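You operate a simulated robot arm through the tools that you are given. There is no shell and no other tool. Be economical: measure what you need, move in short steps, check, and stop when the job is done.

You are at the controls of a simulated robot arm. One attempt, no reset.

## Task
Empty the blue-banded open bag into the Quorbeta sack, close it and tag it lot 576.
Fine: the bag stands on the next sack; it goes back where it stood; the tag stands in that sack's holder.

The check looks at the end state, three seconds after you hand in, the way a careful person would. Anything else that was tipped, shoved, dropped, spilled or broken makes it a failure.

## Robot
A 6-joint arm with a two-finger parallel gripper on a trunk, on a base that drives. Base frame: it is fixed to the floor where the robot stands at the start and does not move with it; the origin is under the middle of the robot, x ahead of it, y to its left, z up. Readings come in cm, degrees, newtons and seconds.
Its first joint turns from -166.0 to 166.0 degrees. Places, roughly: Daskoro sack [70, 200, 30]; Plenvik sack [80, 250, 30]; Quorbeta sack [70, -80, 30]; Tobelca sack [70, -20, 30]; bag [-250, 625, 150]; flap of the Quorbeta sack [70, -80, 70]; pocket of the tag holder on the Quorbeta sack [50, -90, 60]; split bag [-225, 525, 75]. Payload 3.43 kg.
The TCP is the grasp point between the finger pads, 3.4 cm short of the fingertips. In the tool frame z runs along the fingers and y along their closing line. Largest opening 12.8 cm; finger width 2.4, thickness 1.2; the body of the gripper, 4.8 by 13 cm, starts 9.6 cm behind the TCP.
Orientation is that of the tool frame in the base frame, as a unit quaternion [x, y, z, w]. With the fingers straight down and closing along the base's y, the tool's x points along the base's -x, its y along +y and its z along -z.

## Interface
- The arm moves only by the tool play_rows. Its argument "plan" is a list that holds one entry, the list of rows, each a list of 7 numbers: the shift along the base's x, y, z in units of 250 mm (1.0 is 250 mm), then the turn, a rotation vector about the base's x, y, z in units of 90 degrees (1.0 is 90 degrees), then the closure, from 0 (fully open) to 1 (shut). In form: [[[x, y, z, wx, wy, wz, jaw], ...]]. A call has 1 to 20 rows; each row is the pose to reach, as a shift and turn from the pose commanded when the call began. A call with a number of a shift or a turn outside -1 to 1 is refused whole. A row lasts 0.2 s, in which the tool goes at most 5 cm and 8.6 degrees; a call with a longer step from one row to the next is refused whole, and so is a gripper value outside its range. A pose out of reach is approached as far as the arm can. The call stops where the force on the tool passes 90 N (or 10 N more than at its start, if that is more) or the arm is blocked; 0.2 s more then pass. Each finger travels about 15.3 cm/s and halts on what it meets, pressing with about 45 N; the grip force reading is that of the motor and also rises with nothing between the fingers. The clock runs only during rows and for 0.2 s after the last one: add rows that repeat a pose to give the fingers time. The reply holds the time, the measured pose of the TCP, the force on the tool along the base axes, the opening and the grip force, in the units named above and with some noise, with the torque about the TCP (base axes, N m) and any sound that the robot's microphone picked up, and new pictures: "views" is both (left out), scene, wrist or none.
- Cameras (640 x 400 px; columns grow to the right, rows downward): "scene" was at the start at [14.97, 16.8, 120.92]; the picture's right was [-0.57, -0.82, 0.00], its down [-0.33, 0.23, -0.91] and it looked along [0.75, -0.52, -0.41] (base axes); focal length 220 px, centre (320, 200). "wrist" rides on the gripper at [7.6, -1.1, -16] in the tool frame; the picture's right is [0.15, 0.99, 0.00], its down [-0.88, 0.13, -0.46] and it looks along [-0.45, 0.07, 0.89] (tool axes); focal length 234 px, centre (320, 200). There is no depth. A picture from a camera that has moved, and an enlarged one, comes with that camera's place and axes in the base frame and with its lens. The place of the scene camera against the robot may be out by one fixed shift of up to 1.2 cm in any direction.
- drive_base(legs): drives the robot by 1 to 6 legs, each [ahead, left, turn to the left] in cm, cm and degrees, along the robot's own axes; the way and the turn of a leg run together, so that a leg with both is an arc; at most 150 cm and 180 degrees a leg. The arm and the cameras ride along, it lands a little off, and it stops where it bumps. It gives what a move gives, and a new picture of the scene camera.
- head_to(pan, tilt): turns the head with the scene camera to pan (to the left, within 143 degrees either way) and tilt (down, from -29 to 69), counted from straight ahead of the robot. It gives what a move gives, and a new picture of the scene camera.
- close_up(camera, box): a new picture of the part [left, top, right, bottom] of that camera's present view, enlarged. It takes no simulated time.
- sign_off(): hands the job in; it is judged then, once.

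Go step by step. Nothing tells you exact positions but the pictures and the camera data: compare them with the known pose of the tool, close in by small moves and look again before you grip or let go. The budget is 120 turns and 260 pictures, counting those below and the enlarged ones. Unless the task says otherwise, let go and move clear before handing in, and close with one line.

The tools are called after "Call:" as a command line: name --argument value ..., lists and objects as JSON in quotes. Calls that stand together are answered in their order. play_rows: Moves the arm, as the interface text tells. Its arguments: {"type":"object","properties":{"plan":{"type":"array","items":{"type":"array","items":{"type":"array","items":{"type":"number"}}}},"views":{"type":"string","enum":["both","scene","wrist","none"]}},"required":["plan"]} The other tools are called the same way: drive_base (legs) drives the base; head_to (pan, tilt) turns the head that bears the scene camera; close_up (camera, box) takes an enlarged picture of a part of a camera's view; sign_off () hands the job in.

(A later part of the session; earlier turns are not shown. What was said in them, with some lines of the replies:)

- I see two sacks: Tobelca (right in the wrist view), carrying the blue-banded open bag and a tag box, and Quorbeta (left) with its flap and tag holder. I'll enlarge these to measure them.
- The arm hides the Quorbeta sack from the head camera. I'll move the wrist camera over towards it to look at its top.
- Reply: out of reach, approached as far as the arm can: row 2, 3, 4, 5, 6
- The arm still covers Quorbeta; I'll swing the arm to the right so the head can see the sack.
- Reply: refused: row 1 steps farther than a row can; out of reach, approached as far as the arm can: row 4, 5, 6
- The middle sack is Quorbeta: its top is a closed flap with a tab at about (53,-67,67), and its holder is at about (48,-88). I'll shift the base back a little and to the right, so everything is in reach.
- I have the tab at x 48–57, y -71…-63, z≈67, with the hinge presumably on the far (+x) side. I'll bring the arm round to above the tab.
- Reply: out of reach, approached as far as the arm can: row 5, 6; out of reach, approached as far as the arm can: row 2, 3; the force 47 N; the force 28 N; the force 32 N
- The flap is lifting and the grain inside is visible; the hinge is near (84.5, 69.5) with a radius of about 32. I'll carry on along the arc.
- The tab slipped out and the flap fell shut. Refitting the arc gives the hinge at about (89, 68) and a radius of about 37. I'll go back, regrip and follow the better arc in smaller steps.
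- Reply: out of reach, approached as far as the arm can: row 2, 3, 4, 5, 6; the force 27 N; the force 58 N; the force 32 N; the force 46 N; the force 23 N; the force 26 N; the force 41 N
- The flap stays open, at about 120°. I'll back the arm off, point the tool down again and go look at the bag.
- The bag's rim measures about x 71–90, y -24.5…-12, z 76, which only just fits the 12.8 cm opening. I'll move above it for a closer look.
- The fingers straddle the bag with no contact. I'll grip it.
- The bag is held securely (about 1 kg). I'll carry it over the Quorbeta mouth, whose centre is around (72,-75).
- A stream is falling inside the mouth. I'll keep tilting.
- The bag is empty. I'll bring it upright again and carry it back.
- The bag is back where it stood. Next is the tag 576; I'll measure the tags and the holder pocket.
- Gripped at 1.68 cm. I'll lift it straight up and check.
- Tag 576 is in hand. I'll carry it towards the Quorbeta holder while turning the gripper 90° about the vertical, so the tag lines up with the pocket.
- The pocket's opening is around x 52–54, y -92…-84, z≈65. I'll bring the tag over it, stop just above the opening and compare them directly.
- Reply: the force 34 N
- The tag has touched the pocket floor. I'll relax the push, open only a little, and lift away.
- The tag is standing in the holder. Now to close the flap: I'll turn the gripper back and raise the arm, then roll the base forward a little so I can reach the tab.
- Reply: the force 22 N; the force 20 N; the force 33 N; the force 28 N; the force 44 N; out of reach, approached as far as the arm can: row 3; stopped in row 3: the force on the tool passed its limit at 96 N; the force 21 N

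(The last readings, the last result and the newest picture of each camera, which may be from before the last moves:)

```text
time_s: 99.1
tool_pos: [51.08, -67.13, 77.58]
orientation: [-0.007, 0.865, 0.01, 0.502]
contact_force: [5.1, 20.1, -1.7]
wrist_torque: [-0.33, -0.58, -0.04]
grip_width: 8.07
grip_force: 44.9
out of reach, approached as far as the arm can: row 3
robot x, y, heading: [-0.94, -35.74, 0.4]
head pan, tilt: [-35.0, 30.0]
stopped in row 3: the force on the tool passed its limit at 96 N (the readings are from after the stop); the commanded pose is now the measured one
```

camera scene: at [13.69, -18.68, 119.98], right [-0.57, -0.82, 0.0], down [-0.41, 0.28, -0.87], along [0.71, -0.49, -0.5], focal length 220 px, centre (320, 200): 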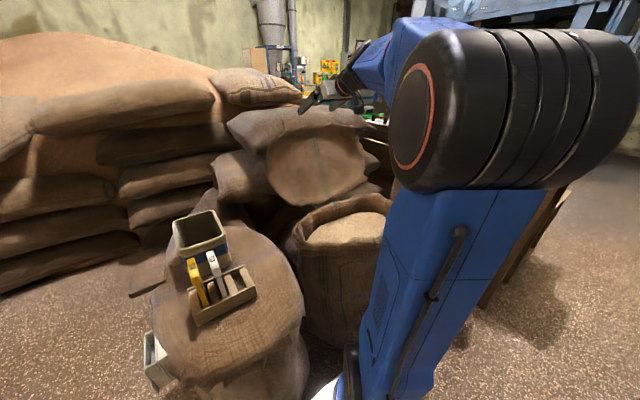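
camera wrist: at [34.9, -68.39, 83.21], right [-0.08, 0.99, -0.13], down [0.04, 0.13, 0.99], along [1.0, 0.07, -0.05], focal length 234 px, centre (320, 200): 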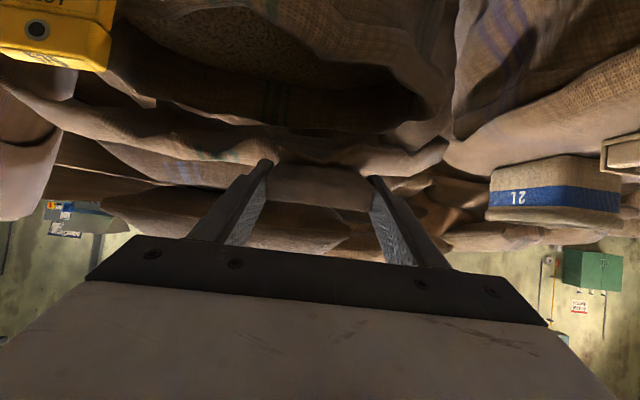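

The arm can't go lower from here, and the flap is about 13° from shut. I'll let it settle the last bit, then check.

Call:
play_rows --plan '[[[0, 0, 0, 0, 0, 0, 0.3], [0, 0, 0, 0, 0, 0, 0], [0, 0, 0, 0, 0, 0, 0], [0, 0, 0.1, 0, 0, 0, 0], [0, 0, 0.25, 0, 0, 0, 0], [0, 0, 0.4, 0, 0, 0, 0], [0, 0, 0.55, 0, 0, 0, 0]]]' --views "wrist"

```text
time_s: 100.7
tool_pos: [50.94, -67.3, 91.48]
orientation: [-0.005, 0.866, 0.008, 0.501]
contact_force: [-0.5, 0.0, -0.1]
wrist_torque: [0.0, -0.06, 0.0]
grip_width: 12.8
grip_force: 0.0
robot x, y, heading: [-1.2, -35.55, 0.4]
head pan, tilt: [-35.0, 30.0]
camera wrist: at [33.46, -68.9, 92.8], right [-0.09, 0.99, -0.12], down [0.04, 0.12, 0.99], along [1.0, 0.08, -0.05], focal length 234 px, centre (320, 200)
```

wrist: 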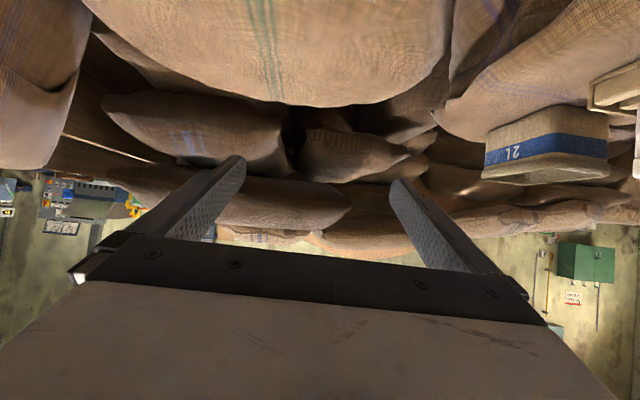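

Call:
play_rows --plan '[[[0.02, 0, 0.15, 0, 0, 0, 0], [0.05, 0, 0.3, 0, 0.09, 0, 0], [0.08, 0, 0.45, 0, 0.18, 0, 0], [0.12, 0, 0.55, 0, 0.27, 0, 0], [0.16, 0, 0.65, 0, 0.36, 0, 0], [0.2, 0, 0.7, 0, 0.45, 0, 0], [0.24, 0, 0.7, 0, 0.54, 0, 0], [0.24, 0, 0.7, 0, 0.63, 0, 0], [0.24, 0, 0.7, 0, 0.67, 0, 0]]]' --views "none"

Call:
drive_base --legs '[[-10, 0, 0]]'

Call:
play_rows --plan '[[[0, 0, 0, 0, 0, 0, 0]]]' --views "wrist"

```text
time_s: 102.7
tool_pos: [56.98, -67.34, 108.82]
orientation: [0.0, 1.0, 0.009, -0.002]
contact_force: [-0.4, 0.4, -0.7]
wrist_torque: [-0.04, -0.02, 0.0]
grip_width: 12.79
grip_force: 0.2
robot x, y, heading: [-0.84, -35.52, 0.5]
head pan, tilt: [-35.0, 30.0]
```

```text
time_s: 103.9
tool_pos: [47.06, -67.46, 108.94]
orientation: [-0.001, 1.0, 0.01, -0.001]
contact_force: [0.2, 0.1, -0.9]
wrist_torque: [0.0, 0.0, 0.0]
grip_width: 12.8
grip_force: 0.0
robot x, y, heading: [-10.96, -35.4, 0.1]
head pan, tilt: [-35.0, 30.0]
camera scene: at [3.81, -18.68, 119.98], right [-0.57, -0.82, 0.0], down [-0.41, 0.28, -0.87], along [0.71, -0.49, -0.5], focal length 220 px, centre (320, 200)
```

scene: 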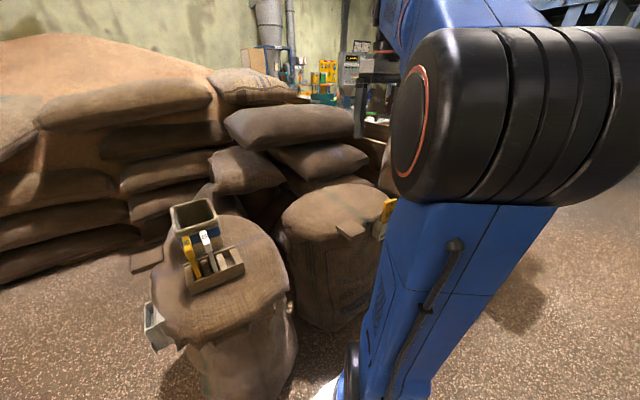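

```text
time_s: 104.3
tool_pos: [47.02, -67.42, 108.85]
orientation: [-0.002, 1.0, 0.01, -0.002]
contact_force: [0.0, -0.1, 0.2]
wrist_torque: [-0.01, -0.02, -0.01]
grip_width: 12.81
grip_force: 0.0
robot x, y, heading: [-10.96, -35.68, 0.5]
head pan, tilt: [-35.0, 30.0]
camera wrist: at [39.62, -68.94, 124.75], right [-0.15, 0.99, 0.02], down [0.88, 0.12, 0.46], along [0.45, 0.08, -0.89], focal length 234 px, centre (320, 200)
```

wrist: 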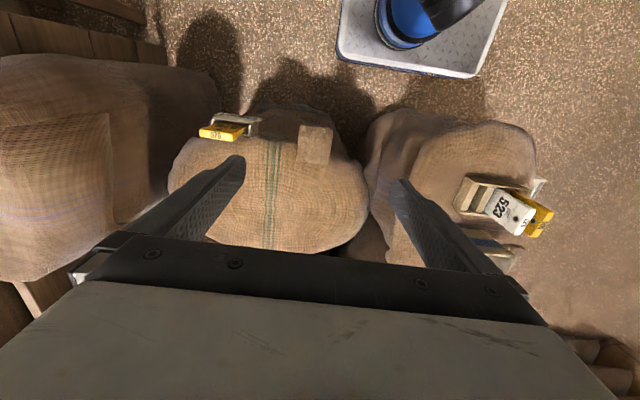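

Call:
close_up --camera "wrist" --box '[160, 90, 380, 260]'

Call:
close_up --camera "scene" --box '[260, 160, 410, 340]'

Call:
close_up --camera "scene" --box '[120, 180, 300, 380]'

```text
2.35 times, centred on (270, 175) of wrist
camera zoom: at [39.62, -68.94, 124.75], right [-0.15, 0.99, 0.02], down [0.88, 0.12, 0.46], along [0.45, 0.08, -0.89], focal length 551 px, centre (438, 259)
```

zoom: 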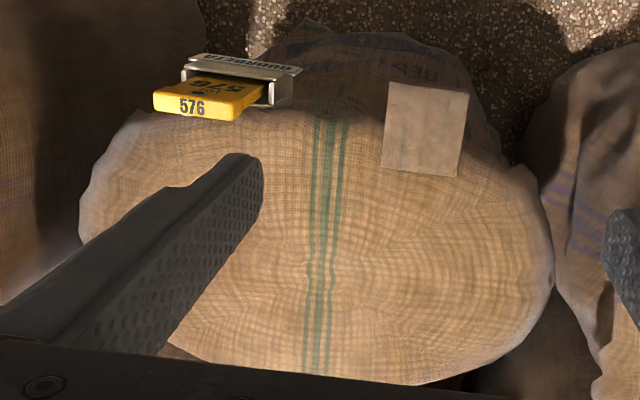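

```text
2.22 times, centred on (335, 250) of scene
camera zoom: at [3.81, -18.69, 119.98], right [-0.57, -0.82, 0.0], down [-0.41, 0.28, -0.87], along [0.71, -0.49, -0.5], focal length 489 px, centre (287, 89)
```

zoom: 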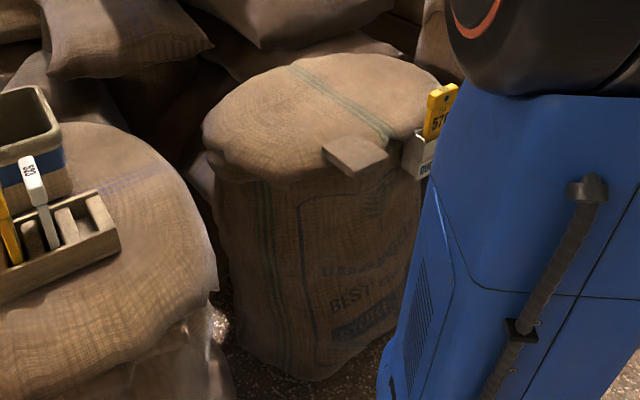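

```text
2.00 times, centred on (210, 280) of scene
camera zoom: at [3.81, -18.69, 119.98], right [-0.57, -0.82, 0.0], down [-0.41, 0.28, -0.87], along [0.71, -0.49, -0.5], focal length 440 px, centre (540, 40)
```

zoom: 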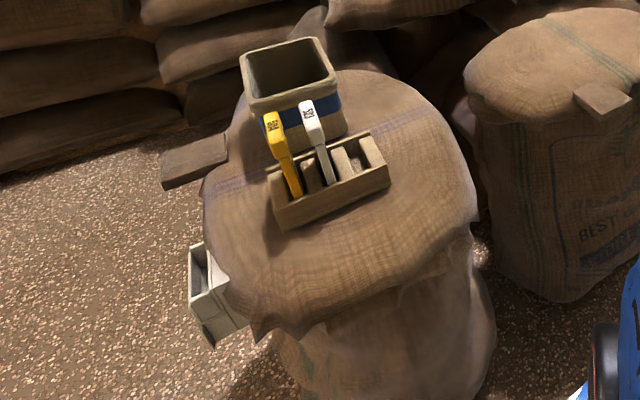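

The flap is shut, tag 576 stands upright in the Quorbeta holder, and the empty bag is back on Tobelca with everything else in place. The arm is clear, so I'm handing in.

Call:
sign_off

```text
The job is handed in.
```

The blue-banded bag is emptied into the Quorbeta sack and back where it stood, the sack's flap is closed, and tag 576 stands in its holder.
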